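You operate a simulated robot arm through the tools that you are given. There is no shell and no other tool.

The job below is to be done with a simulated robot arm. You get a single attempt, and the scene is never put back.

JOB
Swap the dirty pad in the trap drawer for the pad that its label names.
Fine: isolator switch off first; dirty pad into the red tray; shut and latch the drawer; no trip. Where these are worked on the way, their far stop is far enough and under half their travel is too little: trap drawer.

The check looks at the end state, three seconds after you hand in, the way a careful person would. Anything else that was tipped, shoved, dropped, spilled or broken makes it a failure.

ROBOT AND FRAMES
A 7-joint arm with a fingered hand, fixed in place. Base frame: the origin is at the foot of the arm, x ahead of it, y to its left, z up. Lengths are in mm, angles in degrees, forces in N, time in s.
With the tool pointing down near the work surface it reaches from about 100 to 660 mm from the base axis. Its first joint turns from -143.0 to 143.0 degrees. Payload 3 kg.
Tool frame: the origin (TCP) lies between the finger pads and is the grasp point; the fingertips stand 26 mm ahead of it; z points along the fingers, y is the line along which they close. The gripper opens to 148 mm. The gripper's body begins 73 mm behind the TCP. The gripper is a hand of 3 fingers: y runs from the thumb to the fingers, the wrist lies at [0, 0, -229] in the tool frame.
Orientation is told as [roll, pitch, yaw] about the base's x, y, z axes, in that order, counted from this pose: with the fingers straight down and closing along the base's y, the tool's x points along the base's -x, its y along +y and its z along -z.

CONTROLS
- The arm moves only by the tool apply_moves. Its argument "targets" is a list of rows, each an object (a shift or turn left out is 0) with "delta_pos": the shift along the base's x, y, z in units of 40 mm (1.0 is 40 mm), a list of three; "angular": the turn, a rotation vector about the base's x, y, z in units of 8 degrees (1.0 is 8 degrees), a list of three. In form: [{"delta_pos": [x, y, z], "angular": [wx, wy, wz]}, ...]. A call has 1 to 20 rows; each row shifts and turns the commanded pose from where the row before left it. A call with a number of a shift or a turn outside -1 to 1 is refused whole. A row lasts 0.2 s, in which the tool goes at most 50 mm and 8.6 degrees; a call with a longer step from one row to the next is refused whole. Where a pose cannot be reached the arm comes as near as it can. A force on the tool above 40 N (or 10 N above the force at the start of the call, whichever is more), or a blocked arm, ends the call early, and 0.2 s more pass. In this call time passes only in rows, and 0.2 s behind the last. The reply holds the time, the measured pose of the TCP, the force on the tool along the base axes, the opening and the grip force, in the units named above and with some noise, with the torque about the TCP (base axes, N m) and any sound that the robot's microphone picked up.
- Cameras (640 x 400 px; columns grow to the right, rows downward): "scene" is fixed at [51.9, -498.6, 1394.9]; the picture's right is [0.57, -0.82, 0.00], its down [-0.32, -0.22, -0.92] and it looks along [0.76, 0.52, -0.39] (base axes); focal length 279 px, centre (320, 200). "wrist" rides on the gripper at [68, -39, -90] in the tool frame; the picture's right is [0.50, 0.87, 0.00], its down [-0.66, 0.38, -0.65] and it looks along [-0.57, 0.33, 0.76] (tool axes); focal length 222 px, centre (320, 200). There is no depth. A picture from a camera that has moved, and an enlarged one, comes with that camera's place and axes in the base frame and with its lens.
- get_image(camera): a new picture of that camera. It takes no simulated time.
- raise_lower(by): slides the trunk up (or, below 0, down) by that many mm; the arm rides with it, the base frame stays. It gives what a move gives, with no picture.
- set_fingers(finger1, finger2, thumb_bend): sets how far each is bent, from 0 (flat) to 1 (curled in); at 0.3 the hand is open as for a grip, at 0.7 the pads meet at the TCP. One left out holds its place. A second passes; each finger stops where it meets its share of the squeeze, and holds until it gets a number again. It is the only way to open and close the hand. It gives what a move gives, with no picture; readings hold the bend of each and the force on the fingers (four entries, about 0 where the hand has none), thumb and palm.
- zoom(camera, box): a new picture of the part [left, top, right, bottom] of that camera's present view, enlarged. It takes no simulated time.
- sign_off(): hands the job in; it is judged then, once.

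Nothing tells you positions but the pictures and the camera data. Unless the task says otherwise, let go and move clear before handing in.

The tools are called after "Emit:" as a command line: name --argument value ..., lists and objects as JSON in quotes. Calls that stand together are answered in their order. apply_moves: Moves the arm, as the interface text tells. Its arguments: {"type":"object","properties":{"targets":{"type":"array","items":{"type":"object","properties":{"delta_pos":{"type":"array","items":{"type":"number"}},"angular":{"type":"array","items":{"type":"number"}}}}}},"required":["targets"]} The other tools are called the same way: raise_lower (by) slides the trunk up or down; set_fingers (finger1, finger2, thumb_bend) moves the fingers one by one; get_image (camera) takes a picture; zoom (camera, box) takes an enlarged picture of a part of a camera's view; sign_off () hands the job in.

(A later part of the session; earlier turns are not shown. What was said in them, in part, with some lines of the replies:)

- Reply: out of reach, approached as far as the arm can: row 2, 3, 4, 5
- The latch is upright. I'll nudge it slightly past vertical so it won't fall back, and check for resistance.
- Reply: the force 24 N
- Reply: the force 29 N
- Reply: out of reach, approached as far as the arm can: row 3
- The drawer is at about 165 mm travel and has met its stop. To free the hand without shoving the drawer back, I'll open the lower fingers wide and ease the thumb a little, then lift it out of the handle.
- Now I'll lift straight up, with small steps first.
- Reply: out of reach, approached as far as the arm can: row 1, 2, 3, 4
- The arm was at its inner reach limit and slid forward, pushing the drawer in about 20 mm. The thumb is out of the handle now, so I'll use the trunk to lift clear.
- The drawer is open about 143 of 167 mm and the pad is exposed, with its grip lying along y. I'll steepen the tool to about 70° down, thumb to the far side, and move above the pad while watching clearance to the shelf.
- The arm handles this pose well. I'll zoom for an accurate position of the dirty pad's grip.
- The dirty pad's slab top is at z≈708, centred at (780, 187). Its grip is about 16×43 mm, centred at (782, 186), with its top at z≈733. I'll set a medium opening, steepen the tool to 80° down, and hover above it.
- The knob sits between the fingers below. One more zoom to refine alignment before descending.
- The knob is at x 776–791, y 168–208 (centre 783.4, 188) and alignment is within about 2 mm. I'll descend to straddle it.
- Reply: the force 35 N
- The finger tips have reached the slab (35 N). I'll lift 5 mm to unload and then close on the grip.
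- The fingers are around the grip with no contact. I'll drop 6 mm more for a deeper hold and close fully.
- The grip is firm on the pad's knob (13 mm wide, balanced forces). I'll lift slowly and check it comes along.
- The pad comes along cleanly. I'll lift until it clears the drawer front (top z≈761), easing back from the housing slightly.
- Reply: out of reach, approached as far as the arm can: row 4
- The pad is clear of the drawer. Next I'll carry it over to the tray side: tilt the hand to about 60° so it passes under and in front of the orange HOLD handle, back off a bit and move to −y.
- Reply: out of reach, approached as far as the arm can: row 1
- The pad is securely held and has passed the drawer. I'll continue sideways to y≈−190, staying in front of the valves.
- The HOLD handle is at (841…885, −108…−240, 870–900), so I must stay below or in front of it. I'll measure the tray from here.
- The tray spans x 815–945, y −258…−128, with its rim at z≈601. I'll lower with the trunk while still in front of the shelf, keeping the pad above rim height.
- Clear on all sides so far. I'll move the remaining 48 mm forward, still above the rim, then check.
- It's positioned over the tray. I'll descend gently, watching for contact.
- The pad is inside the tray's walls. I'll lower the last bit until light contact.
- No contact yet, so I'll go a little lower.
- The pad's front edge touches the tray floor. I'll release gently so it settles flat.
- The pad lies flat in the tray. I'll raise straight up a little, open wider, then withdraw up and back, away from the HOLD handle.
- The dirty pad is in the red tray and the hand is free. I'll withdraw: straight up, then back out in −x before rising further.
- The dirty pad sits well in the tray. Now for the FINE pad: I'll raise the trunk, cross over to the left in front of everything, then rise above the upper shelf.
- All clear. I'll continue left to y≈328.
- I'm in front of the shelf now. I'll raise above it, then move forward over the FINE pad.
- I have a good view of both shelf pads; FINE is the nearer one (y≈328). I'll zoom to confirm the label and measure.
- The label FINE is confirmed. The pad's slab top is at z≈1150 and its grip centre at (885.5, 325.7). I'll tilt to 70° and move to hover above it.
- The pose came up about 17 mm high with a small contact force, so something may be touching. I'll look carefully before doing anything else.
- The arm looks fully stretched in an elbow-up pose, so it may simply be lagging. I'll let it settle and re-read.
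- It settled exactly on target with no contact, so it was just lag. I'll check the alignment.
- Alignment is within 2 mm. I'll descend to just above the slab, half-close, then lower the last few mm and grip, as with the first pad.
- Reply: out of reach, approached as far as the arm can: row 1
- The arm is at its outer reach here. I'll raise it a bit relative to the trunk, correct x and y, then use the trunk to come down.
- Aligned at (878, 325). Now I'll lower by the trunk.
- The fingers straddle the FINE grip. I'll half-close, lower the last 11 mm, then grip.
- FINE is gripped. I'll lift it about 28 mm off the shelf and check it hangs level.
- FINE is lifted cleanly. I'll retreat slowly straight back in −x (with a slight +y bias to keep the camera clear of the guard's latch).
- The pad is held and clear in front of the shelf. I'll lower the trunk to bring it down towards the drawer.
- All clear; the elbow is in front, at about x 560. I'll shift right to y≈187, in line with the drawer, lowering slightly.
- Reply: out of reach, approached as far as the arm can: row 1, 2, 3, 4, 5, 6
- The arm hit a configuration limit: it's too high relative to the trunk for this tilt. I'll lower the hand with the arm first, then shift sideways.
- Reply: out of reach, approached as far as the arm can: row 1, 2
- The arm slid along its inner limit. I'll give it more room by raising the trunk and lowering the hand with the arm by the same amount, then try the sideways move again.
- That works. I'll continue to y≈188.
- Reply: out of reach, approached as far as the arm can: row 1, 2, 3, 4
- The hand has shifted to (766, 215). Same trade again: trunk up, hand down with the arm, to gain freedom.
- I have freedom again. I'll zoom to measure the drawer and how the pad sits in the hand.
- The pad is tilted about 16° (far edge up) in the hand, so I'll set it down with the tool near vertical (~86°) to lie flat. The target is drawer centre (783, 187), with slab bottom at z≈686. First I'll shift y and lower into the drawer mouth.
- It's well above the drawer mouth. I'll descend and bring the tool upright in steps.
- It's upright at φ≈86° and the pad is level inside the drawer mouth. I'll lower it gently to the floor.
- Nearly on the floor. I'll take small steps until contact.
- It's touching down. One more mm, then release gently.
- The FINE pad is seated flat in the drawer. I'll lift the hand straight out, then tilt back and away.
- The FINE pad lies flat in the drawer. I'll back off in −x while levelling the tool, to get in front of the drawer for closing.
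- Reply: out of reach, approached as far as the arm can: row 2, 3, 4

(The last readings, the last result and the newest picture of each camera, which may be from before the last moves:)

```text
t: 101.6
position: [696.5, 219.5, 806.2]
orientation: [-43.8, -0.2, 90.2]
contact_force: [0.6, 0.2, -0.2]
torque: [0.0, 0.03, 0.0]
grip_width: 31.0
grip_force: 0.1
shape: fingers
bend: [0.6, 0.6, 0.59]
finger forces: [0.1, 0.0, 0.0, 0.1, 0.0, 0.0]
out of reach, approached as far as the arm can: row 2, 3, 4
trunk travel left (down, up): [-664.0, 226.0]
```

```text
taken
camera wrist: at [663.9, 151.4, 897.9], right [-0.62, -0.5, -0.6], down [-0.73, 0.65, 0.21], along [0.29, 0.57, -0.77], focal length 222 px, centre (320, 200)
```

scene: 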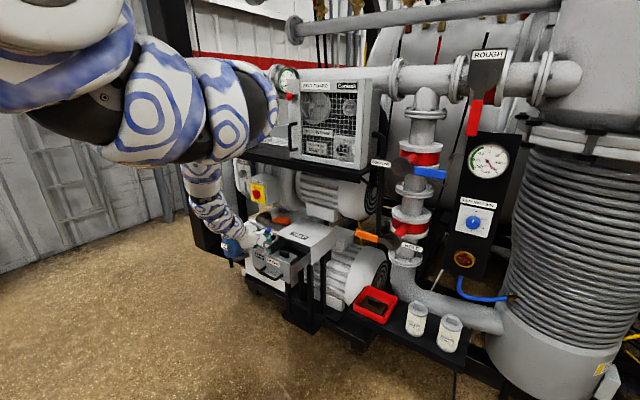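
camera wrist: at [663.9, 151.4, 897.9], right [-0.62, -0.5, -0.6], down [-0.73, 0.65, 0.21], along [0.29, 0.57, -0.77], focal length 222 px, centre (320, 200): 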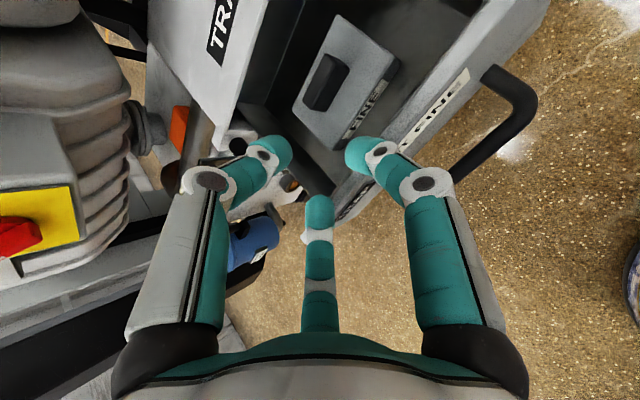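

The arm is at its folding limit again. I'll raise the trunk for room, then move back and down in front of the drawer.

Emit:
raise_lower --by 150

Emit:
apply_moves --targets '[{"delta_pos": [0, 0, -0.5]}, {"delta_pos": [0, 0, -0.5]}, {"delta_pos": [-0.3, 0, -0.5]}, {"delta_pos": [-0.4, 0, -0.3]}, {"delta_pos": [-0.4, 0, 0]}, {"delta_pos": [0, 0, 0]}]'

Emit:
get_image --camera "scene"

Emit:
get_image --camera "wrist"

```text
t: 103.3
position: [697.4, 219.5, 957.0]
orientation: [-43.6, 0.0, 90.1]
contact_force: [-0.3, -0.6, 0.2]
torque: [-0.01, -0.01, -0.02]
grip_width: 31.2
grip_force: 0.0
shape: fingers
bend: [0.6, 0.6, 0.59]
finger forces: [0.1, 0.0, 0.1, 0.0, 0.1, 0.0]
trunk travel left (down, up): [-814.0, 76.0]
```

```text
t: 104.7
position: [652.5, 220.6, 883.7]
orientation: [-43.8, -0.1, 90.2]
contact_force: [1.1, 0.5, 0.1]
torque: [-0.03, -0.02, -0.01]
grip_width: 31.0
grip_force: 0.0
shape: fingers
bend: [0.6, 0.6, 0.59]
finger forces: [0.1, 0.0, 0.1, 0.0, 0.1, 0.1]
trunk travel left (down, up): [-814.0, 76.0]
```

```text
taken
```

scene: 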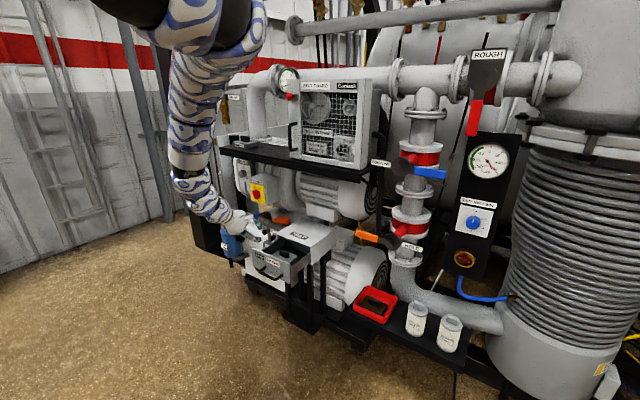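

```text
taken
camera wrist: at [619.4, 151.4, 975.9], right [-0.62, -0.5, -0.6], down [-0.73, 0.65, 0.21], along [0.29, 0.57, -0.77], focal length 222 px, centre (320, 200)
```

wrist: 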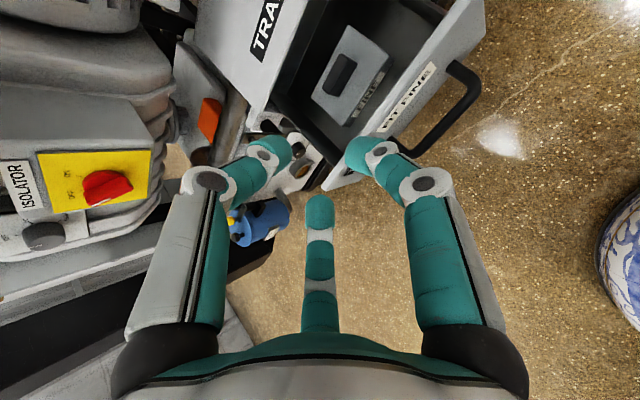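

Plenty of room now with the arm hanging down. I'll close the fingers into a fist and come down in front of the drawer panel at its centre (y≈191), above the handle.

Emit:
set_fingers --finger1 0.72 --finger2 0.72 --thumb_bend 0.72

Emit:
apply_moves --targets '[{"delta_pos": [-0.1, -0.19, -0.6]}, {"delta_pos": [-0.1, -0.19, -0.6]}, {"delta_pos": [-0.1, -0.19, -0.6]}, {"delta_pos": [-0.1, -0.17, -0.6]}, {"delta_pos": [0, 0, 0]}]'

Emit:
get_image --camera "scene"

Emit:
zoom --camera "scene" --box '[225, 195, 331, 285]'

Emit:
get_image --camera "wrist"

```text
t: 105.7
position: [651.7, 218.9, 883.9]
orientation: [-43.8, 0.0, 90.1]
contact_force: [-0.1, -1.0, 1.1]
torque: [0.0, 0.02, 0.0]
grip_width: 0.2
grip_force: 0.1
shape: fingers
bend: [0.71, 0.71, 0.71]
finger forces: [0.1, 0.0, 0.0, 0.0, 0.0, 0.1]
trunk travel left (down, up): [-814.0, 76.0]
```

```text
t: 106.9
position: [635.8, 189.1, 788.9]
orientation: [-43.8, -0.1, 90.1]
contact_force: [-0.6, 0.6, -0.1]
torque: [-0.01, -0.03, 0.02]
grip_width: 0.1
grip_force: 0.0
shape: fingers
bend: [0.71, 0.71, 0.71]
finger forces: [0.0, 0.0, 0.0, 0.1, 0.0, 0.1]
trunk travel left (down, up): [-814.0, 76.0]
```

```text
taken
```

scene: 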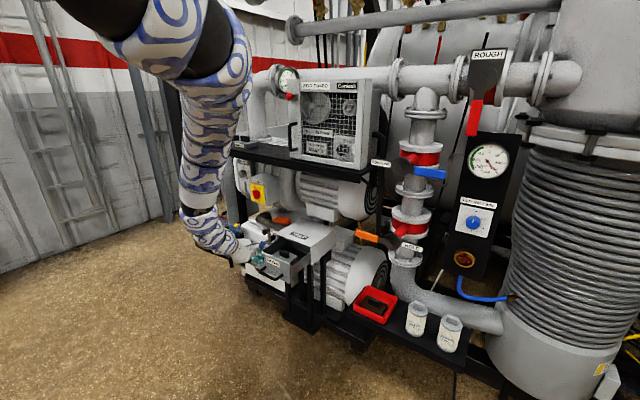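

```text
4.44 times, centred on (278, 240) of scene
camera zoom: at [51.9, -498.6, 1394.9], right [0.57, -0.82, 0.0], down [-0.32, -0.22, -0.92], along [0.76, 0.52, -0.39], focal length 1239 px, centre (507, 22)
```

zoom: 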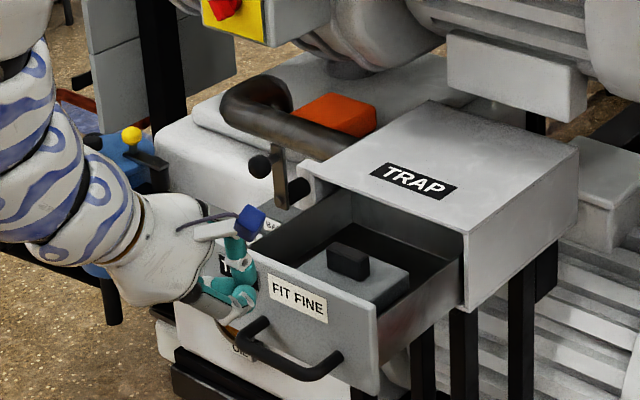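

```text
taken
camera wrist: at [603.6, 121.5, 880.2], right [-0.62, -0.5, -0.6], down [-0.73, 0.65, 0.21], along [0.29, 0.57, -0.77], focal length 222 px, centre (320, 200)
```

wrist: 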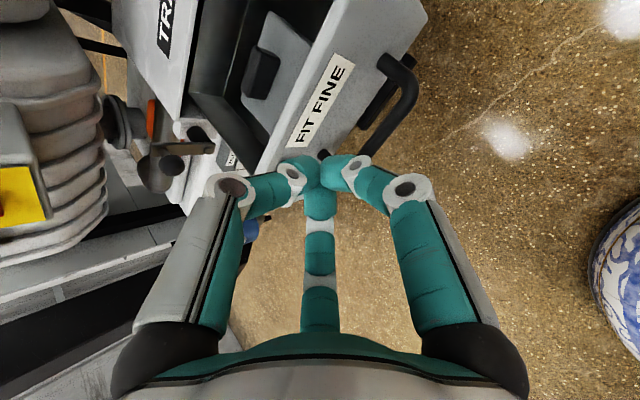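

The latch is still up and the fist is centred in front of the panel. I'll lower to panel height and begin pushing the drawer in.

Emit:
apply_moves --targets '[{"delta_pos": [0, 0.05, -0.4]}, {"delta_pos": [0, 0, -0.4]}, {"delta_pos": [0.4, 0, 0]}, {"delta_pos": [0.4, 0, 0]}, {"delta_pos": [0.4, 0, 0]}, {"delta_pos": [0.4, 0, 0]}]'

Emit:
zoom --camera "scene" --box '[225, 195, 331, 285]'

```text
t: 108.3
position: [700.4, 191.0, 757.0]
orientation: [-43.7, -0.1, 90.0]
contact_force: [0.0, 0.8, 0.0]
torque: [-0.02, -0.02, -0.01]
grip_width: 0.0
grip_force: 0.2
shape: fingers
bend: [0.71, 0.71, 0.71]
finger forces: [0.0, 0.0, 0.0, 0.0, 0.0, 0.0]
trunk travel left (down, up): [-814.0, 76.0]
```

```text
4.44 times, centred on (278, 240) of scene
camera zoom: at [51.9, -498.6, 1394.9], right [0.57, -0.82, 0.0], down [-0.32, -0.22, -0.92], along [0.76, 0.52, -0.39], focal length 1239 px, centre (507, 22)
```

zoom: 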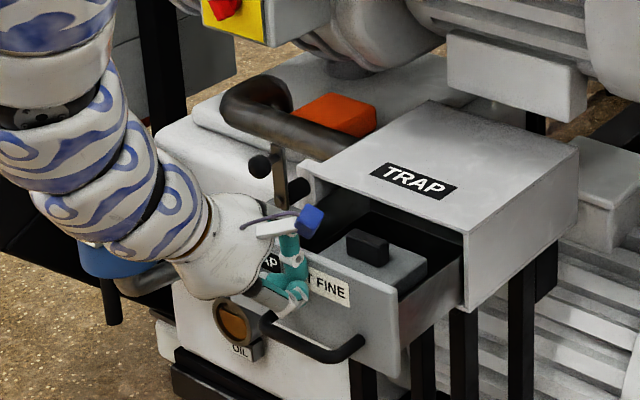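

The drawer slides in smoothly with the pad riding along. I'll continue pushing.

Emit:
apply_moves --targets '[{"delta_pos": [0.4, 0, 0]}, {"delta_pos": [0.4, 0, 0]}, {"delta_pos": [0.4, 0, 0]}, {"delta_pos": [0.4, 0, 0]}, {"delta_pos": [0.3, 0, 0]}, {"delta_pos": [0.3, 0, 0]}]'

Emit:
zoom --camera "scene" --box '[225, 195, 331, 285]'

Emit:
get_image --camera "wrist"

```text
t: 109.7
position: [757.6, 194.6, 761.1]
orientation: [-43.7, -0.2, 90.1]
contact_force: [-0.1, 0.6, -0.6]
torque: [-0.01, 0.01, -0.02]
grip_width: 0.1
grip_force: 0.0
shape: fingers
bend: [0.71, 0.71, 0.71]
finger forces: [0.0, 0.1, 0.0, 0.0, 0.1, 0.1]
out of reach, approached as far as the arm can: row 4, 5, 6
trunk travel left (down, up): [-814.0, 76.0]
```

```text
4.44 times, centred on (278, 240) of scene
camera zoom: at [51.9, -498.6, 1394.9], right [0.57, -0.82, 0.0], down [-0.32, -0.22, -0.92], along [0.76, 0.52, -0.39], focal length 1239 px, centre (507, 22)
```

zoom: 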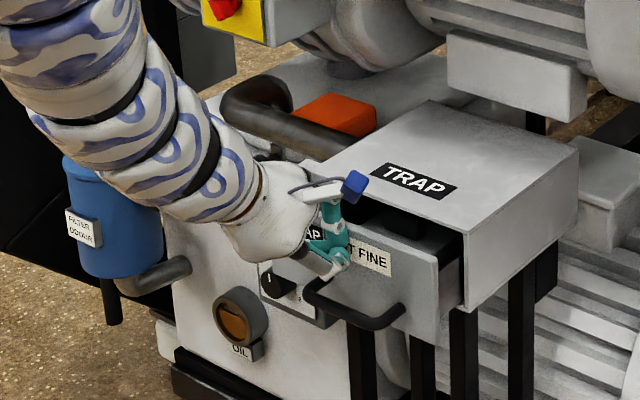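

```text
taken
camera wrist: at [724.8, 125.4, 852.0], right [-0.62, -0.5, -0.6], down [-0.73, 0.65, 0.21], along [0.29, 0.57, -0.77], focal length 222 px, centre (320, 200)
```

wrist: 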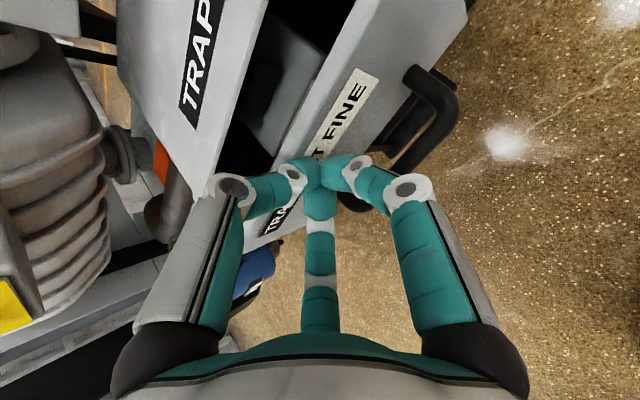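

The arm is at its outer reach at this height. I'll back off slightly, raise the hand with the arm and lower the trunk to regain forward reach.

Emit:
apply_moves --targets '[{"delta_pos": [-0.4, -0.05, 0]}, {"delta_pos": [0, 0, 0.5]}, {"delta_pos": [0, 0, 0.6]}, {"delta_pos": [0, 0, 0.7]}, {"delta_pos": [0, 0, 0.7]}, {"delta_pos": [0, 0, 0]}]'

Emit:
raise_lower --by -105

Emit:
get_image --camera "wrist"

Emit:
zoom --camera "scene" --box '[225, 195, 331, 285]'

```text
t: 111.1
position: [741.3, 191.4, 861.9]
orientation: [-43.6, 0.0, 90.1]
contact_force: [-0.2, 0.2, -0.3]
torque: [0.01, -0.02, -0.02]
grip_width: 0.1
grip_force: 0.0
shape: fingers
bend: [0.71, 0.71, 0.71]
finger forces: [0.0, 0.0, 0.1, 0.1, 0.1, 0.0]
trunk travel left (down, up): [-814.0, 76.0]
```

```text
t: 112.5
position: [741.1, 190.0, 756.0]
orientation: [-43.7, -0.2, 90.2]
contact_force: [0.6, -0.4, 0.0]
torque: [-0.01, -0.01, -0.02]
grip_width: 0.1
grip_force: 0.1
shape: fingers
bend: [0.71, 0.71, 0.71]
finger forces: [0.0, 0.0, 0.0, 0.0, 0.0, 0.0]
trunk travel left (down, up): [-709.0, 181.0]
```

```text
taken
camera wrist: at [708.2, 123.0, 848.1], right [-0.62, -0.5, -0.6], down [-0.73, 0.65, 0.21], along [0.29, 0.57, -0.77], focal length 222 px, centre (320, 200)
```

wrist: 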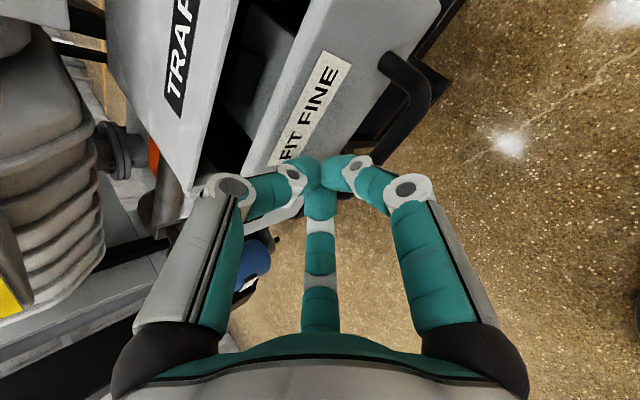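

```text
4.44 times, centred on (278, 240) of scene
camera zoom: at [51.9, -498.6, 1394.9], right [0.57, -0.82, 0.0], down [-0.32, -0.22, -0.92], along [0.76, 0.52, -0.39], focal length 1239 px, centre (507, 22)
```

zoom: 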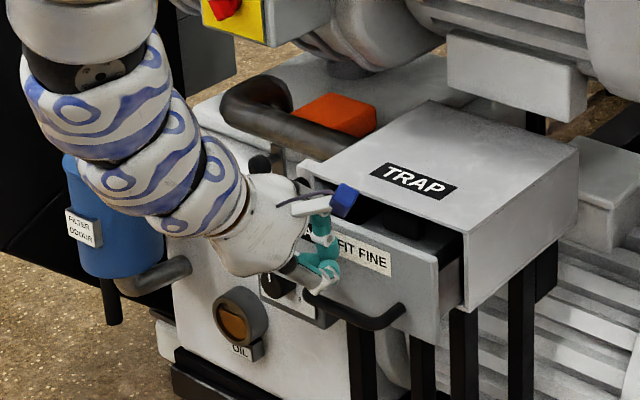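

Good, I'll continue pushing towards closed.

Emit:
apply_moves --targets '[{"delta_pos": [0.35, 0, 0]}, {"delta_pos": [0.35, 0, 0]}, {"delta_pos": [0.35, 0, 0]}, {"delta_pos": [0.35, 0, 0]}, {"delta_pos": [0.25, 0, 0]}]'

Emit:
zoom --camera "scene" --box '[225, 195, 331, 285]'

Emit:
get_image --camera "wrist"

```text
t: 113.7
position: [805.9, 191.2, 756.1]
orientation: [-43.8, -0.1, 90.1]
contact_force: [-1.6, -0.4, -0.4]
torque: [-0.02, 0.01, -0.04]
grip_width: 0.0
grip_force: 0.0
shape: fingers
bend: [0.71, 0.71, 0.71]
finger forces: [0.0, 0.0, 0.0, 0.0, 0.0, 0.1]
trunk travel left (down, up): [-709.0, 181.0]
```

```text
4.44 times, centred on (278, 240) of scene
camera zoom: at [51.9, -498.6, 1394.9], right [0.57, -0.82, 0.0], down [-0.32, -0.22, -0.92], along [0.76, 0.52, -0.39], focal length 1239 px, centre (507, 22)
```

zoom: 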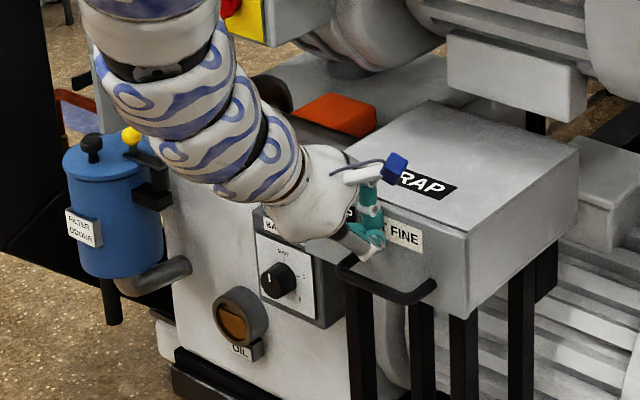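

```text
taken
camera wrist: at [772.8, 122.7, 847.6], right [-0.62, -0.5, -0.6], down [-0.73, 0.65, 0.21], along [0.29, 0.57, -0.77], focal length 222 px, centre (320, 200)
```

wrist: 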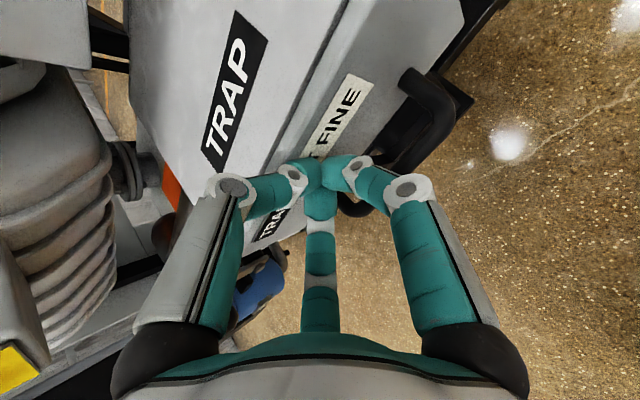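

Almost closed. I'll push the last bit until it seats.

Emit:
apply_moves --targets '[{"delta_pos": [0.12, 0, 0]}, {"delta_pos": [0.12, 0, 0]}, {"delta_pos": [0, 0, 0]}]'

Emit:
apply_moves --targets '[{"delta_pos": [0.12, 0, 0]}, {"delta_pos": [0.12, 0, 0]}, {"delta_pos": [0, 0, 0]}]'

Emit:
zoom --camera "scene" --box '[245, 215, 335, 275]'

```text
t: 114.5
position: [813.6, 192.6, 756.5]
orientation: [-43.7, -0.1, 90.1]
contact_force: [-19.9, -1.3, 3.9]
torque: [-0.01, 0.02, -0.01]
grip_width: 0.1
grip_force: 13.8
shape: fingers
bend: [0.71, 0.71, 0.75]
finger forces: [0.1, 0.0, 0.0, 0.0, 27.8, 0.0]
trunk travel left (down, up): [-709.0, 181.0]
```

```text
t: 114.9
position: [813.9, 193.6, 754.2]
orientation: [-43.2, -0.1, 90.3]
contact_force: [-24.1, -1.3, 3.2]
torque: [0.02, -0.19, -0.04]
grip_width: 0.0
grip_force: 8.8
shape: fingers
bend: [0.71, 0.71, 0.76]
finger forces: [0.1, 0.0, 0.1, 0.0, 18.6, 0.0]
trunk travel left (down, up): [-709.0, 181.0]
stopped in row 2: the force on the tool passed its limit at 44 N (the readings are from after the stop); the commanded pose is now the measured one
```

```text
6.67 times, centred on (290, 245) of scene
camera zoom: at [51.9, -498.6, 1394.9], right [0.57, -0.82, 0.0], down [-0.32, -0.22, -0.92], along [0.76, 0.52, -0.39], focal length 1858 px, centre (520, -100)
```

zoom: 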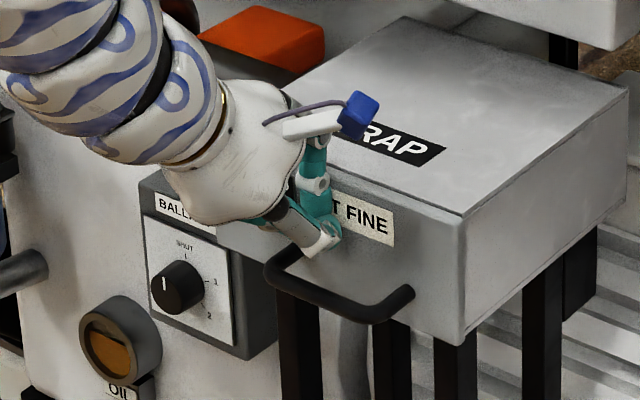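

The drawer is seated shut with firm resistance. Now the latch: I'll back off, go round to the left (+y) side of the upright latch ball, and push it down over the drawer front.

Emit:
apply_moves --targets '[{"delta_pos": [-0.5, 0, 0]}, {"delta_pos": [-0.8, 0, 0.2]}, {"delta_pos": [-0.7, 0.2, 0.3]}, {"delta_pos": [0, 0.8, 0.3]}, {"delta_pos": [0, 0.9, 0.2]}, {"delta_pos": [0, 0.9, 0]}, {"delta_pos": [0, 0.9, 0]}, {"delta_pos": [0, 0.6, 0]}, {"delta_pos": [0, 0, 0]}]'

Emit:
get_image --camera "wrist"

Emit:
zoom --camera "scene" --box '[225, 195, 331, 285]'

Emit:
get_image --camera "scene"

```text
t: 116.9
position: [737.9, 364.3, 793.3]
orientation: [-43.4, 0.0, 90.2]
contact_force: [-0.3, 0.4, 0.4]
torque: [0.01, -0.03, -0.02]
grip_width: 0.0
grip_force: 0.0
shape: fingers
bend: [0.68, 0.68, 0.73]
finger forces: [0.0, 0.1, 0.0, 0.0, 0.1, 0.1]
trunk travel left (down, up): [-709.0, 181.0]
```

```text
taken
camera wrist: at [705.6, 296.6, 885.6], right [-0.63, -0.5, -0.6], down [-0.73, 0.65, 0.21], along [0.28, 0.57, -0.77], focal length 222 px, centre (320, 200)
```

wrist: 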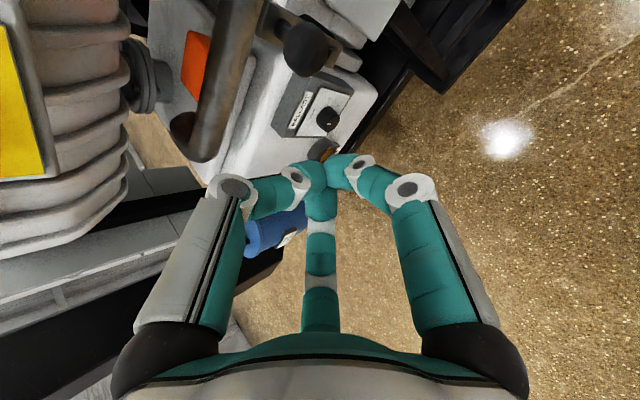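

```text
4.44 times, centred on (278, 240) of scene
camera zoom: at [51.9, -498.6, 1394.9], right [0.57, -0.82, 0.0], down [-0.32, -0.22, -0.92], along [0.76, 0.52, -0.39], focal length 1239 px, centre (507, 22)
```

zoom: 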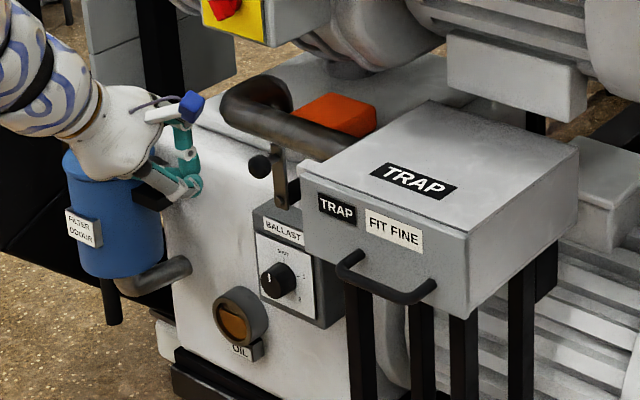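

```text
taken
```

scene: 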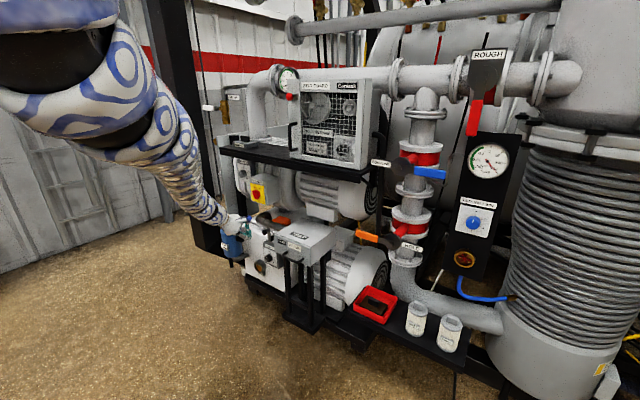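

The drawer is shut, and the latch ball is upright at (802, 314, 783). I'll bring the fist forward beside it on the left.

Emit:
apply_moves --targets '[{"delta_pos": [0.5, 0, 0]}, {"delta_pos": [0.5, 0, 0]}, {"delta_pos": [0.3, 0, 0]}, {"delta_pos": [0, 0, 0]}]'

Emit:
get_image --camera "wrist"

Emit:
zoom --camera "scene" --box '[235, 205, 315, 265]'

```text
t: 117.9
position: [773.6, 350.3, 807.5]
orientation: [-43.6, -0.2, 90.2]
contact_force: [-0.4, 0.3, 0.5]
torque: [0.02, -0.02, -0.03]
grip_width: 0.0
grip_force: 0.1
shape: fingers
bend: [0.68, 0.68, 0.73]
finger forces: [0.0, 0.1, 0.0, 0.0, 0.0, 0.1]
out of reach, approached as far as the arm can: row 1, 2, 3
trunk travel left (down, up): [-709.0, 181.0]
```

```text
taken
camera wrist: at [740.9, 282.8, 898.3], right [-0.63, -0.5, -0.6], down [-0.73, 0.65, 0.22], along [0.28, 0.57, -0.77], focal length 222 px, centre (320, 200)
```

wrist: 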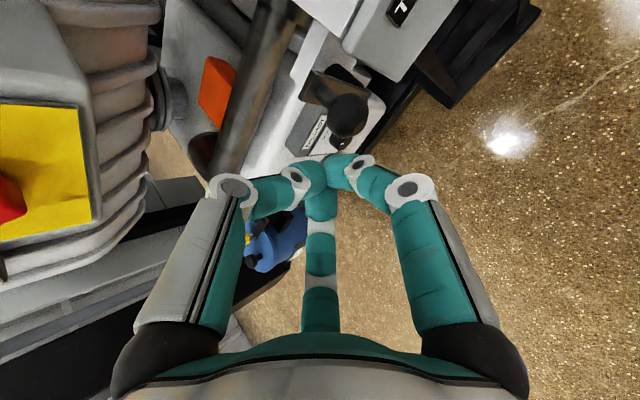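

```text
6.67 times, centred on (275, 235) of scene
camera zoom: at [51.9, -498.6, 1394.9], right [0.57, -0.82, 0.0], down [-0.32, -0.22, -0.92], along [0.76, 0.52, -0.39], focal length 1858 px, centre (620, -33)
```

zoom: 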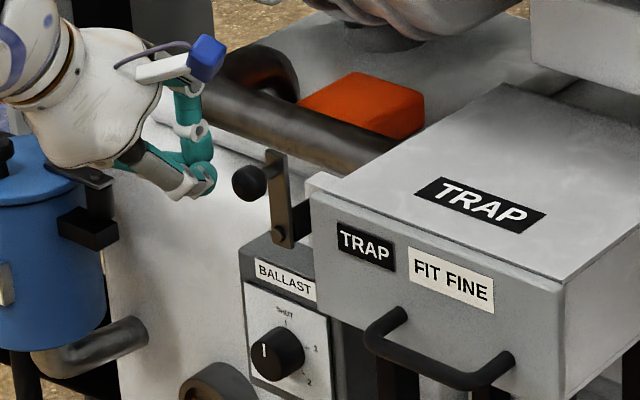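

I'm at the outer reach again. Same trade: arm up, trunk down, then forward.

Emit:
apply_moves --targets '[{"delta_pos": [-0.3, 0.1, 0.3]}, {"delta_pos": [0, 0.1, 0.6]}, {"delta_pos": [0, 0.1, 0.7]}, {"delta_pos": [0, 0.1, 0.7]}, {"delta_pos": [0, 0, 0.7]}, {"delta_pos": [0, 0, 0]}]'

Emit:
raise_lower --by -130

Emit:
get_image --camera "wrist"

Emit:
get_image --camera "scene"

```text
t: 119.3
position: [761.3, 367.7, 926.4]
orientation: [-43.6, -0.1, 90.2]
contact_force: [0.3, -0.1, 0.6]
torque: [-0.02, 0.02, 0.0]
grip_width: 0.0
grip_force: 0.1
shape: fingers
bend: [0.68, 0.68, 0.73]
finger forces: [0.1, 0.1, 0.1, 0.0, 0.1, 0.1]
trunk travel left (down, up): [-709.0, 181.0]
```

```text
t: 120.9
position: [760.6, 367.9, 795.6]
orientation: [-43.6, -0.1, 90.1]
contact_force: [-0.8, -0.6, -0.7]
torque: [0.0, -0.03, -0.04]
grip_width: 0.0
grip_force: 0.0
shape: fingers
bend: [0.68, 0.68, 0.73]
finger forces: [0.1, 0.0, 0.1, 0.1, 0.0, 0.0]
trunk travel left (down, up): [-579.0, 311.0]
```

```text
taken
camera wrist: at [728.1, 299.6, 887.3], right [-0.63, -0.5, -0.6], down [-0.73, 0.65, 0.21], along [0.28, 0.57, -0.77], focal length 222 px, centre (320, 200)
```

wrist: 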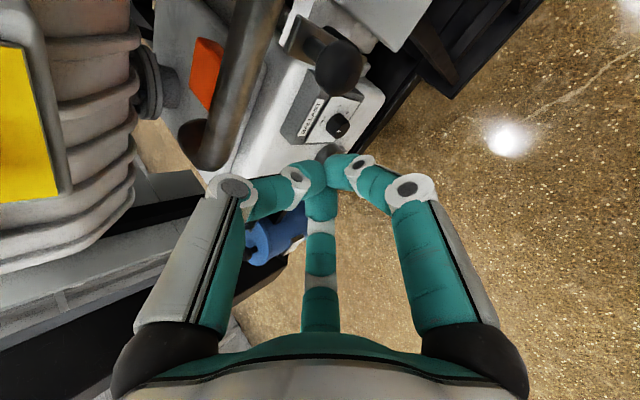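

```text
taken
```

scene: 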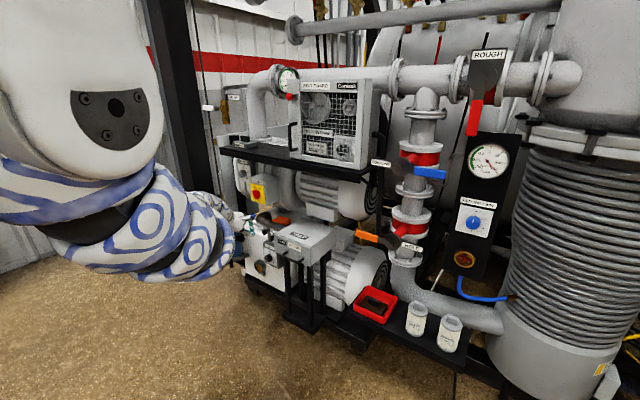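

Now forward beside the ball.

Emit:
apply_moves --targets '[{"delta_pos": [0.4, 0, 0]}, {"delta_pos": [0.33, 0, -0.05]}, {"delta_pos": [0, 0, 0]}]'

Emit:
get_image --camera "wrist"

Emit:
zoom --camera "scene" --box '[235, 205, 315, 265]'

```text
t: 121.7
position: [790.5, 366.7, 793.8]
orientation: [-43.6, -0.1, 90.1]
contact_force: [-0.2, -1.0, -0.5]
torque: [0.0, -0.02, 0.0]
grip_width: 0.0
grip_force: 0.1
shape: fingers
bend: [0.68, 0.68, 0.73]
finger forces: [0.1, 0.1, 0.0, 0.0, 0.0, 0.1]
trunk travel left (down, up): [-579.0, 311.0]
```

```text
taken
camera wrist: at [757.4, 299.5, 885.4], right [-0.63, -0.5, -0.6], down [-0.73, 0.65, 0.21], along [0.28, 0.57, -0.77], focal length 222 px, centre (320, 200)
```

wrist: 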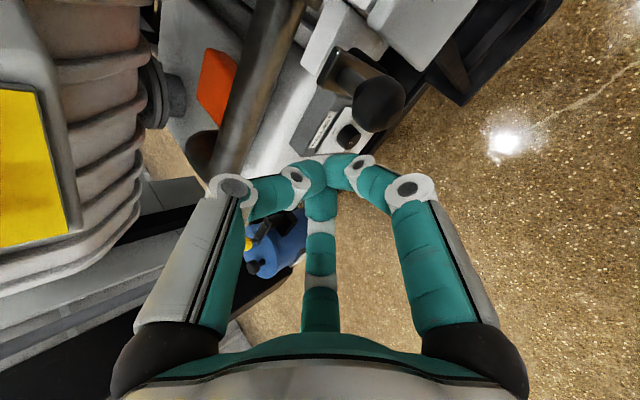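

```text
6.67 times, centred on (275, 235) of scene
camera zoom: at [51.9, -498.6, 1394.9], right [0.57, -0.82, 0.0], down [-0.32, -0.22, -0.92], along [0.76, 0.52, -0.39], focal length 1858 px, centre (620, -33)
```

zoom: 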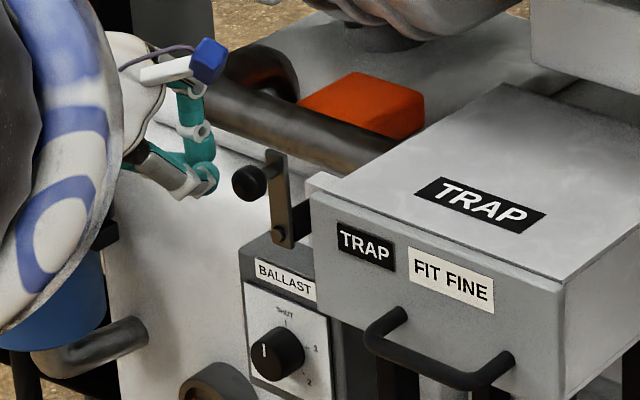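

Positioned beside the ball. I'll push it in −y and over along its arc, in stages.

Emit:
apply_moves --targets '[{"delta_pos": [0, -0.35, 0]}, {"delta_pos": [0, -0.3, 0]}, {"delta_pos": [0, -0.3, 0.08]}, {"delta_pos": [0, -0.25, 0.07]}, {"delta_pos": [0, 0, 0]}]'

Emit:
zoom --camera "scene" --box '[235, 205, 315, 265]'

Emit:
get_image --camera "wrist"

```text
t: 122.9
position: [789.8, 320.0, 798.0]
orientation: [-43.6, -0.3, 90.0]
contact_force: [-0.3, 0.3, -0.4]
torque: [-0.01, 0.02, -0.02]
grip_width: 0.2
grip_force: 0.0
shape: fingers
bend: [0.71, 0.68, 0.73]
finger forces: [0.2, 0.0, 0.1, 0.1, 0.0, 0.0]
trunk travel left (down, up): [-579.0, 311.0]
```

```text
6.67 times, centred on (275, 235) of scene
camera zoom: at [51.9, -498.6, 1394.9], right [0.57, -0.82, 0.0], down [-0.32, -0.22, -0.92], along [0.76, 0.52, -0.39], focal length 1858 px, centre (620, -33)
```

zoom: 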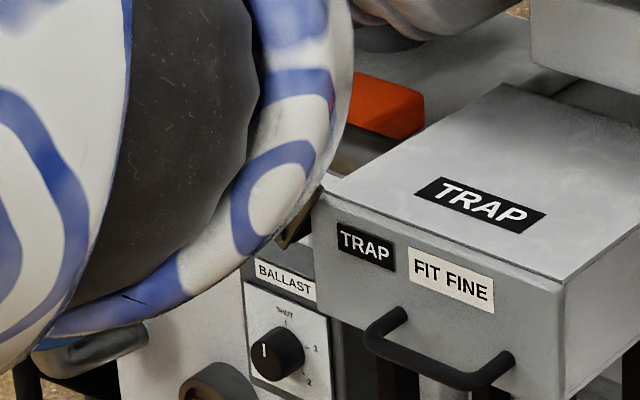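

```text
taken
camera wrist: at [757.2, 251.9, 890.4], right [-0.63, -0.5, -0.6], down [-0.73, 0.65, 0.22], along [0.28, 0.57, -0.77], focal length 222 px, centre (320, 200)
```

wrist: 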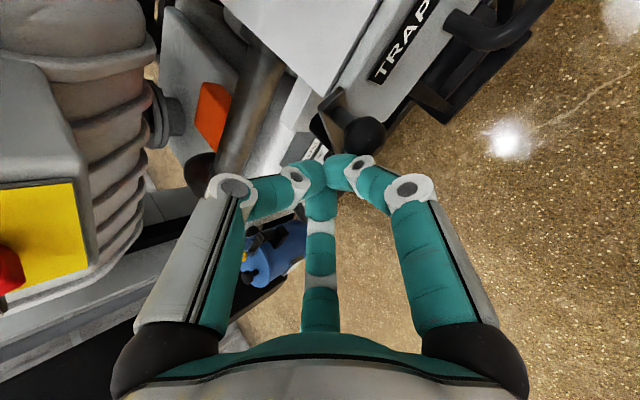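

The latch is swinging over (about 35°). I'll continue along the arc.

Emit:
apply_moves --targets '[{"delta_pos": [0, -0.35, 0]}, {"delta_pos": [0, -0.33, 0]}, {"delta_pos": [0, -0.25, -0.12]}, {"delta_pos": [0, -0.2, -0.15]}, {"delta_pos": [0, 0, 0]}]'

Emit:
get_image --camera "wrist"

```text
t: 124.1
position: [791.2, 274.6, 787.2]
orientation: [-43.7, -0.2, 90.3]
contact_force: [-0.3, -0.7, 0.3]
torque: [0.02, -0.03, 0.03]
grip_width: 0.1
grip_force: 0.1
shape: fingers
bend: [0.71, 0.71, 0.72]
finger forces: [0.0, 0.0, 0.0, 0.1, 0.0, 0.1]
trunk travel left (down, up): [-579.0, 311.0]
```

```text
taken
camera wrist: at [758.0, 206.6, 879.6], right [-0.63, -0.5, -0.6], down [-0.73, 0.65, 0.22], along [0.28, 0.57, -0.77], focal length 222 px, centre (320, 200)
```

wrist: 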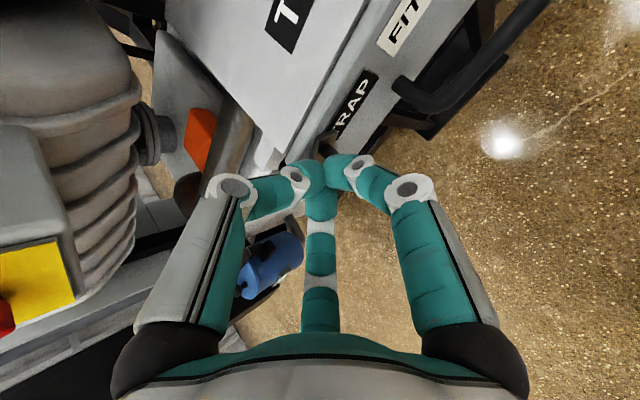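

Emit:
apply_moves --targets '[{"delta_pos": [0, -0.15, -0.2]}, {"delta_pos": [0, -0.1, -0.2]}, {"delta_pos": [0, 0, 0]}]'

Emit:
zoom --camera "wrist" --box '[240, 60, 440, 220]'

Emit:
get_image --camera "scene"

```text
t: 124.9
position: [790.3, 263.6, 772.6]
orientation: [-43.6, -0.1, 90.1]
contact_force: [-0.3, 0.0, 0.6]
torque: [-0.01, -0.01, -0.01]
grip_width: 0.0
grip_force: 0.0
shape: fingers
bend: [0.71, 0.71, 0.72]
finger forces: [0.1, 0.0, 0.0, 0.1, 0.1, 0.1]
trunk travel left (down, up): [-579.0, 311.0]
```

```text
2.50 times, centred on (340, 140) of wrist
camera zoom: at [757.9, 196.2, 864.4], right [-0.63, -0.5, -0.6], down [-0.73, 0.65, 0.21], along [0.28, 0.57, -0.77], focal length 555 px, centre (270, 350)
```

zoom: 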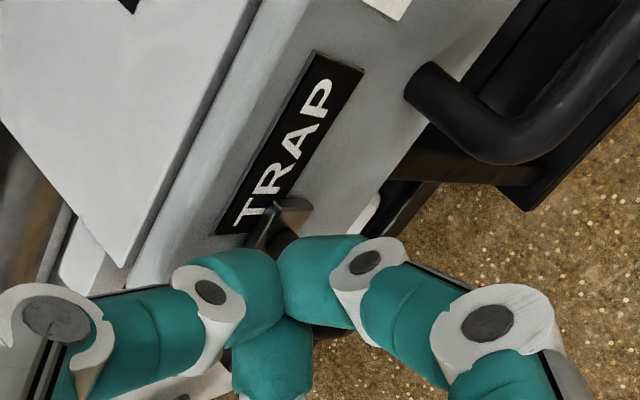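

```text
taken
```

scene: 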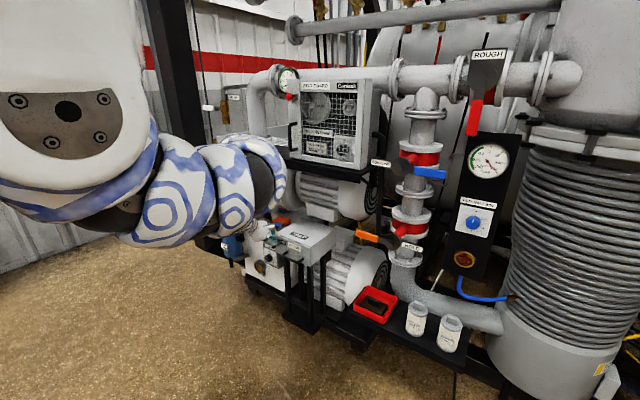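

Emit:
zoom --camera "scene" --box '[245, 210, 325, 270]'

```text
6.67 times, centred on (285, 240) of scene
camera zoom: at [51.9, -498.6, 1394.9], right [0.57, -0.82, 0.0], down [-0.32, -0.22, -0.92], along [0.76, 0.52, -0.39], focal length 1858 px, centre (553, -67)
```

zoom: 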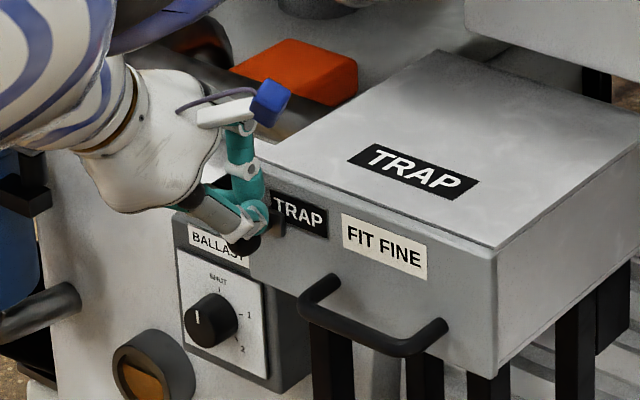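

The ball is nearly back at its original position. I'll press down a few more mm to make sure it's fully home.

Emit:
apply_moves --targets '[{"delta_pos": [0, 0, -0.1]}, {"delta_pos": [0, 0, -0.1]}, {"delta_pos": [0, 0, 0]}]'

Emit:
zoom --camera "scene" --box '[245, 210, 325, 270]'

```text
t: 125.7
position: [790.5, 264.8, 766.0]
orientation: [-43.7, -0.2, 90.1]
contact_force: [-0.6, 1.0, 5.8]
torque: [0.01, -0.1, 0.0]
grip_width: 0.0
grip_force: 0.1
shape: fingers
bend: [0.71, 0.71, 0.72]
finger forces: [0.0, 0.0, 0.0, 0.1, 0.0, 0.1]
trunk travel left (down, up): [-579.0, 311.0]
```

```text
6.67 times, centred on (285, 240) of scene
camera zoom: at [51.9, -498.6, 1394.9], right [0.57, -0.82, 0.0], down [-0.32, -0.22, -0.92], along [0.76, 0.52, -0.39], focal length 1858 px, centre (553, -67)
```

zoom: 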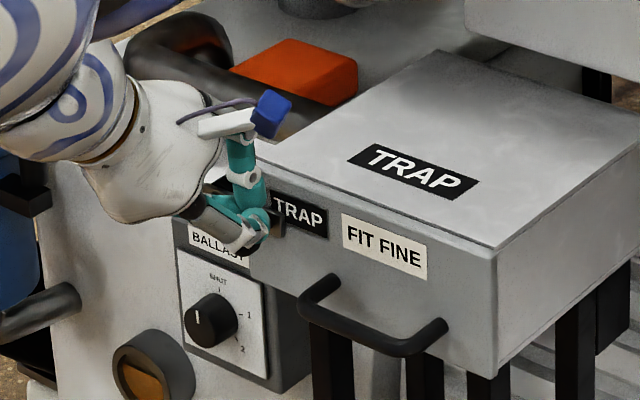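

There's resistance. I'll press gently once more to confirm the stop.

Emit:
apply_moves --targets '[{"delta_pos": [0, 0, -0.08]}, {"delta_pos": [0, 0, 0]}]'

```text
t: 126.3
position: [789.7, 265.1, 763.8]
orientation: [-43.8, -0.2, 90.2]
contact_force: [-2.4, -1.7, 13.4]
torque: [-0.01, -0.16, -0.03]
grip_width: 0.1
grip_force: 2.9
shape: fingers
bend: [0.71, 0.72, 0.72]
finger forces: [5.9, 0.0, 0.1, 0.0, 0.0, 0.0]
trunk travel left (down, up): [-579.0, 311.0]
```

It's against the stop and the latch is home. I'll lift off, back away and inspect.

Emit:
apply_moves --targets '[{"delta_pos": [0, 0, 0.3]}, {"delta_pos": [-0.1, 0, 0.5]}, {"delta_pos": [-0.5, 0.1, 0.4]}, {"delta_pos": [-0.6, 0.2, 0.2]}, {"delta_pos": [-0.5, 0.2, 0]}, {"delta_pos": [0, 0, 0]}]'

Emit:
zoom --camera "scene" --box '[245, 210, 325, 270]'

Emit:
get_image --camera "wrist"

Emit:
get_image --camera "scene"

```text
t: 127.7
position: [721.5, 282.8, 818.5]
orientation: [-43.6, -0.1, 90.3]
contact_force: [0.0, 0.7, -0.3]
torque: [0.0, -0.04, -0.03]
grip_width: 0.0
grip_force: 0.1
shape: fingers
bend: [0.71, 0.71, 0.72]
finger forces: [0.0, 0.0, 0.0, 0.1, 0.0, 0.0]
trunk travel left (down, up): [-579.0, 311.0]
```

```text
6.67 times, centred on (285, 240) of scene
camera zoom: at [51.9, -498.6, 1394.9], right [0.57, -0.82, 0.0], down [-0.32, -0.22, -0.92], along [0.76, 0.52, -0.39], focal length 1858 px, centre (553, -67)
```

zoom: 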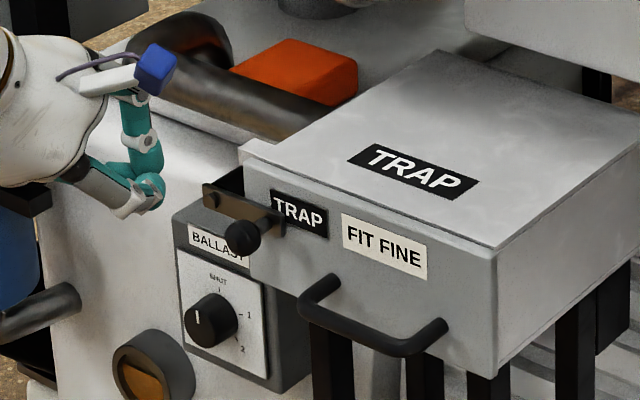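

```text
taken
camera wrist: at [689.8, 215.7, 909.4], right [-0.63, -0.5, -0.6], down [-0.73, 0.65, 0.21], along [0.28, 0.57, -0.77], focal length 222 px, centre (320, 200)
```

wrist: 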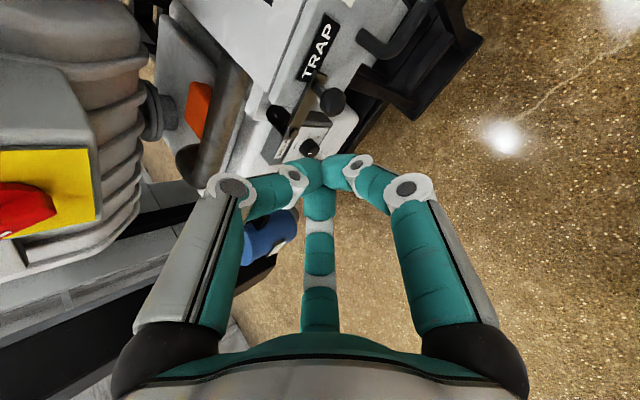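

```text
taken
```

scene: 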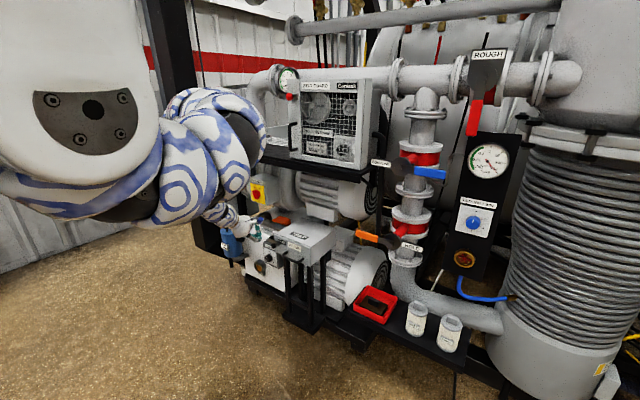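

The drawer is shut and the latch is back across it, just as at the start. I'll verify the remaining items: isolator, tray, shelf and jars.

Emit:
zoom --camera "scene" --box '[340, 260, 500, 360]'

Emit:
zoom --camera "wrist" --box '[0, 100, 120, 250]'

Emit:
raise_lower --by 120

Emit:
apply_moves --targets '[{"delta_pos": [-0.5, 0, -0.3]}, {"delta_pos": [-0.6, 0, -0.3]}, {"delta_pos": [-0.6, 0, -0.3]}, {"delta_pos": [0, 0, 0]}]'

Emit:
get_image --camera "scene"

```text
4.00 times, centred on (420, 310) of scene
camera zoom: at [51.9, -498.6, 1394.9], right [0.57, -0.82, 0.0], down [-0.32, -0.22, -0.92], along [0.76, 0.52, -0.39], focal length 1115 px, centre (-80, -240)
```

zoom: 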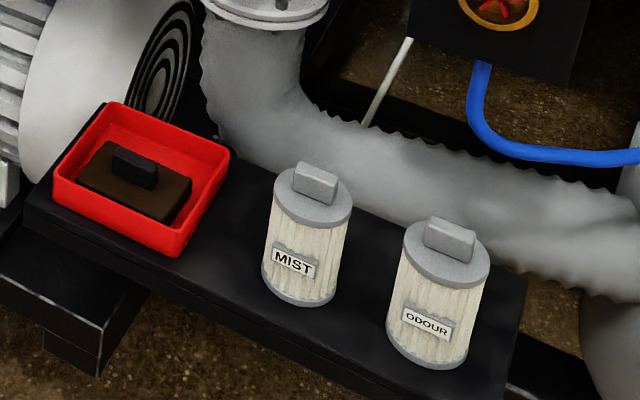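

```text
2.67 times, centred on (60, 175) of wrist
camera zoom: at [689.8, 215.7, 909.4], right [-0.63, -0.5, -0.6], down [-0.73, 0.65, 0.21], along [0.28, 0.57, -0.77], focal length 592 px, centre (1013, 267)
```

zoom: 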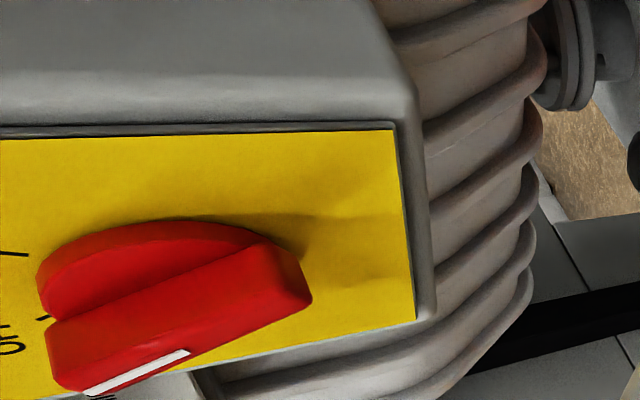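

```text
t: 129.2
position: [723.3, 283.8, 937.5]
orientation: [-43.6, -0.1, 90.2]
contact_force: [0.9, -0.5, -0.7]
torque: [-0.02, 0.0, -0.03]
grip_width: 0.0
grip_force: 0.1
shape: fingers
bend: [0.71, 0.71, 0.72]
finger forces: [0.0, 0.1, 0.0, 0.1, 0.0, 0.0]
trunk travel left (down, up): [-699.0, 191.0]
```

```text
t: 130.2
position: [662.6, 293.0, 895.5]
orientation: [-43.7, 0.1, 89.9]
contact_force: [0.9, -0.5, -0.2]
torque: [-0.01, -0.01, 0.02]
grip_width: 0.1
grip_force: 0.0
shape: fingers
bend: [0.71, 0.71, 0.72]
finger forces: [0.0, 0.1, 0.0, 0.0, 0.0, 0.0]
out of reach, approached as far as the arm can: row 2, 3
trunk travel left (down, up): [-699.0, 191.0]
```

```text
taken
```

scene: 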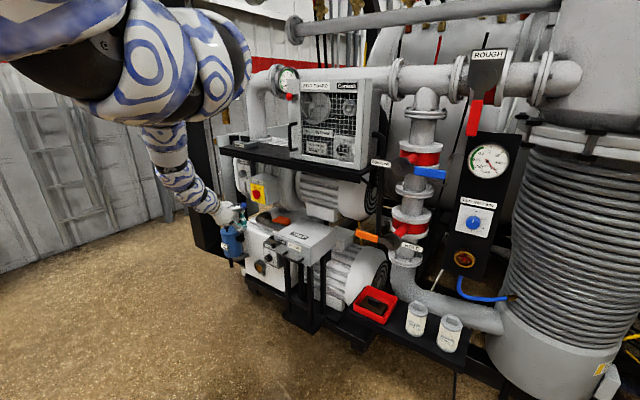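

Emit:
zoom --camera "scene" --box '[220, 160, 380, 270]'

Emit:
zoom --camera "scene" --box '[220, 60, 380, 170]'

Emit:
zoom --camera "scene" --box '[244, 178, 272, 206]'

Emit:
zoom --camera "scene" --box '[260, 228, 324, 268]'

```text
3.64 times, centred on (300, 215) of scene
camera zoom: at [51.9, -498.6, 1394.9], right [0.57, -0.82, 0.0], down [-0.32, -0.22, -0.92], along [0.76, 0.52, -0.39], focal length 1013 px, centre (393, 146)
```

zoom: 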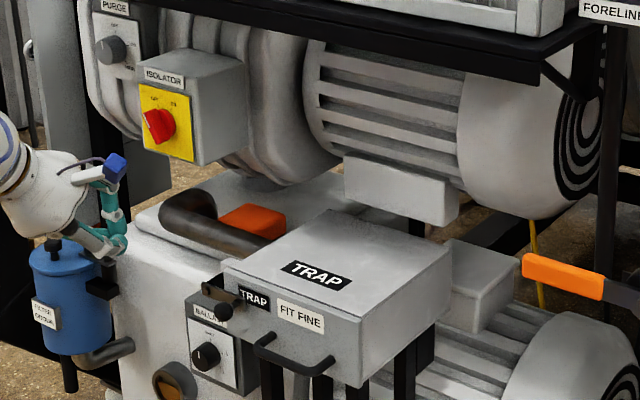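

```text
3.64 times, centred on (300, 115) of scene
camera zoom: at [51.9, -498.6, 1394.9], right [0.57, -0.82, 0.0], down [-0.32, -0.22, -0.92], along [0.76, 0.52, -0.39], focal length 1013 px, centre (393, 509)
```

zoom: 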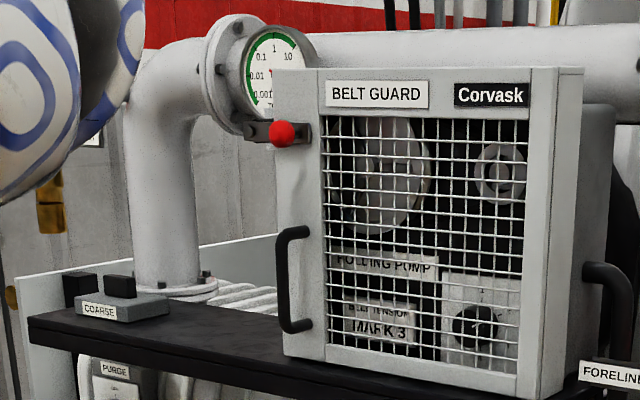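

```text
14.29 times, centred on (258, 192) of scene
camera zoom: at [51.9, -498.6, 1394.9], right [0.57, -0.82, 0.0], down [-0.32, -0.22, -0.92], along [0.76, 0.52, -0.39], focal length 3981 px, centre (1206, 314)
```

zoom: 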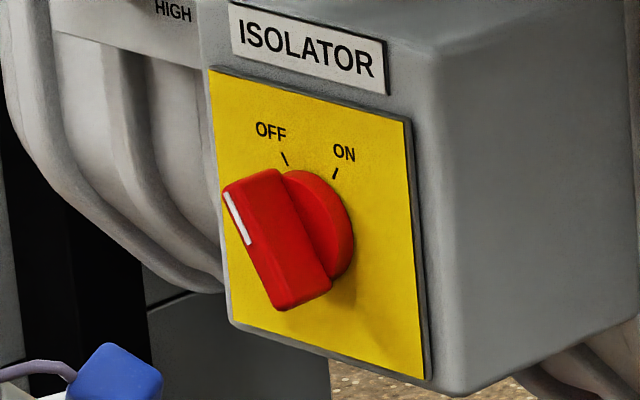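

```text
10.00 times, centred on (292, 248) of scene
camera zoom: at [51.9, -498.6, 1394.9], right [0.57, -0.82, 0.0], down [-0.32, -0.22, -0.92], along [0.76, 0.52, -0.39], focal length 2787 px, centre (600, -280)
```

zoom: 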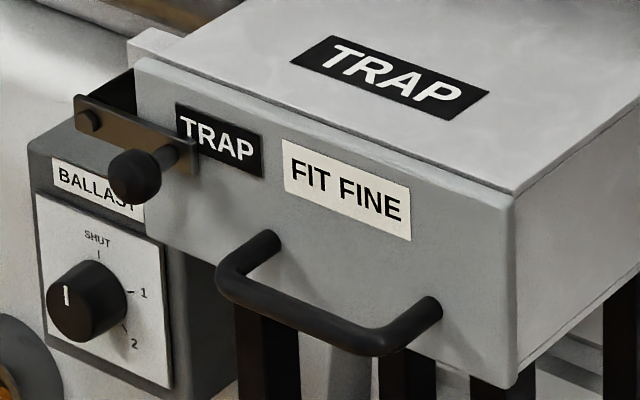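

Everything checks out in the pictures:
- **Isolator:** pointing at OFF.
- **Dirty pad:** flat in the red tray.
- **FINE pad:** in the trap drawer, which is shut and latched exactly as it was at the start.
- **COARSE pad, jars, valves and guard:** all undisturbed.

The hand is empty and clear, so I'm handing in.

Emit:
sign_off

```text
The job is handed in.
```

The swap is done and handed in: the trap drawer now holds the FINE pad its label calls for, and the dirty pad is in the red tray.

- **Isolator:** I turned it to OFF before touching the drawer, and it is still at OFF.
- **Drawer:** I pulled it out to about 165 mm, where it met its stop. It slipped back to about 143 mm while I freed the hand, and I did the swap with it there. It is now shut, with the latch bar back across the front as it was at the start.
- **Rest of the rack:** in the last pictures the COARSE pad, the MIST and ODOUR jars, the valves and the belt guard look undisturbed. I saw no sign of a trip.

The hand is empty and clear of the rack.
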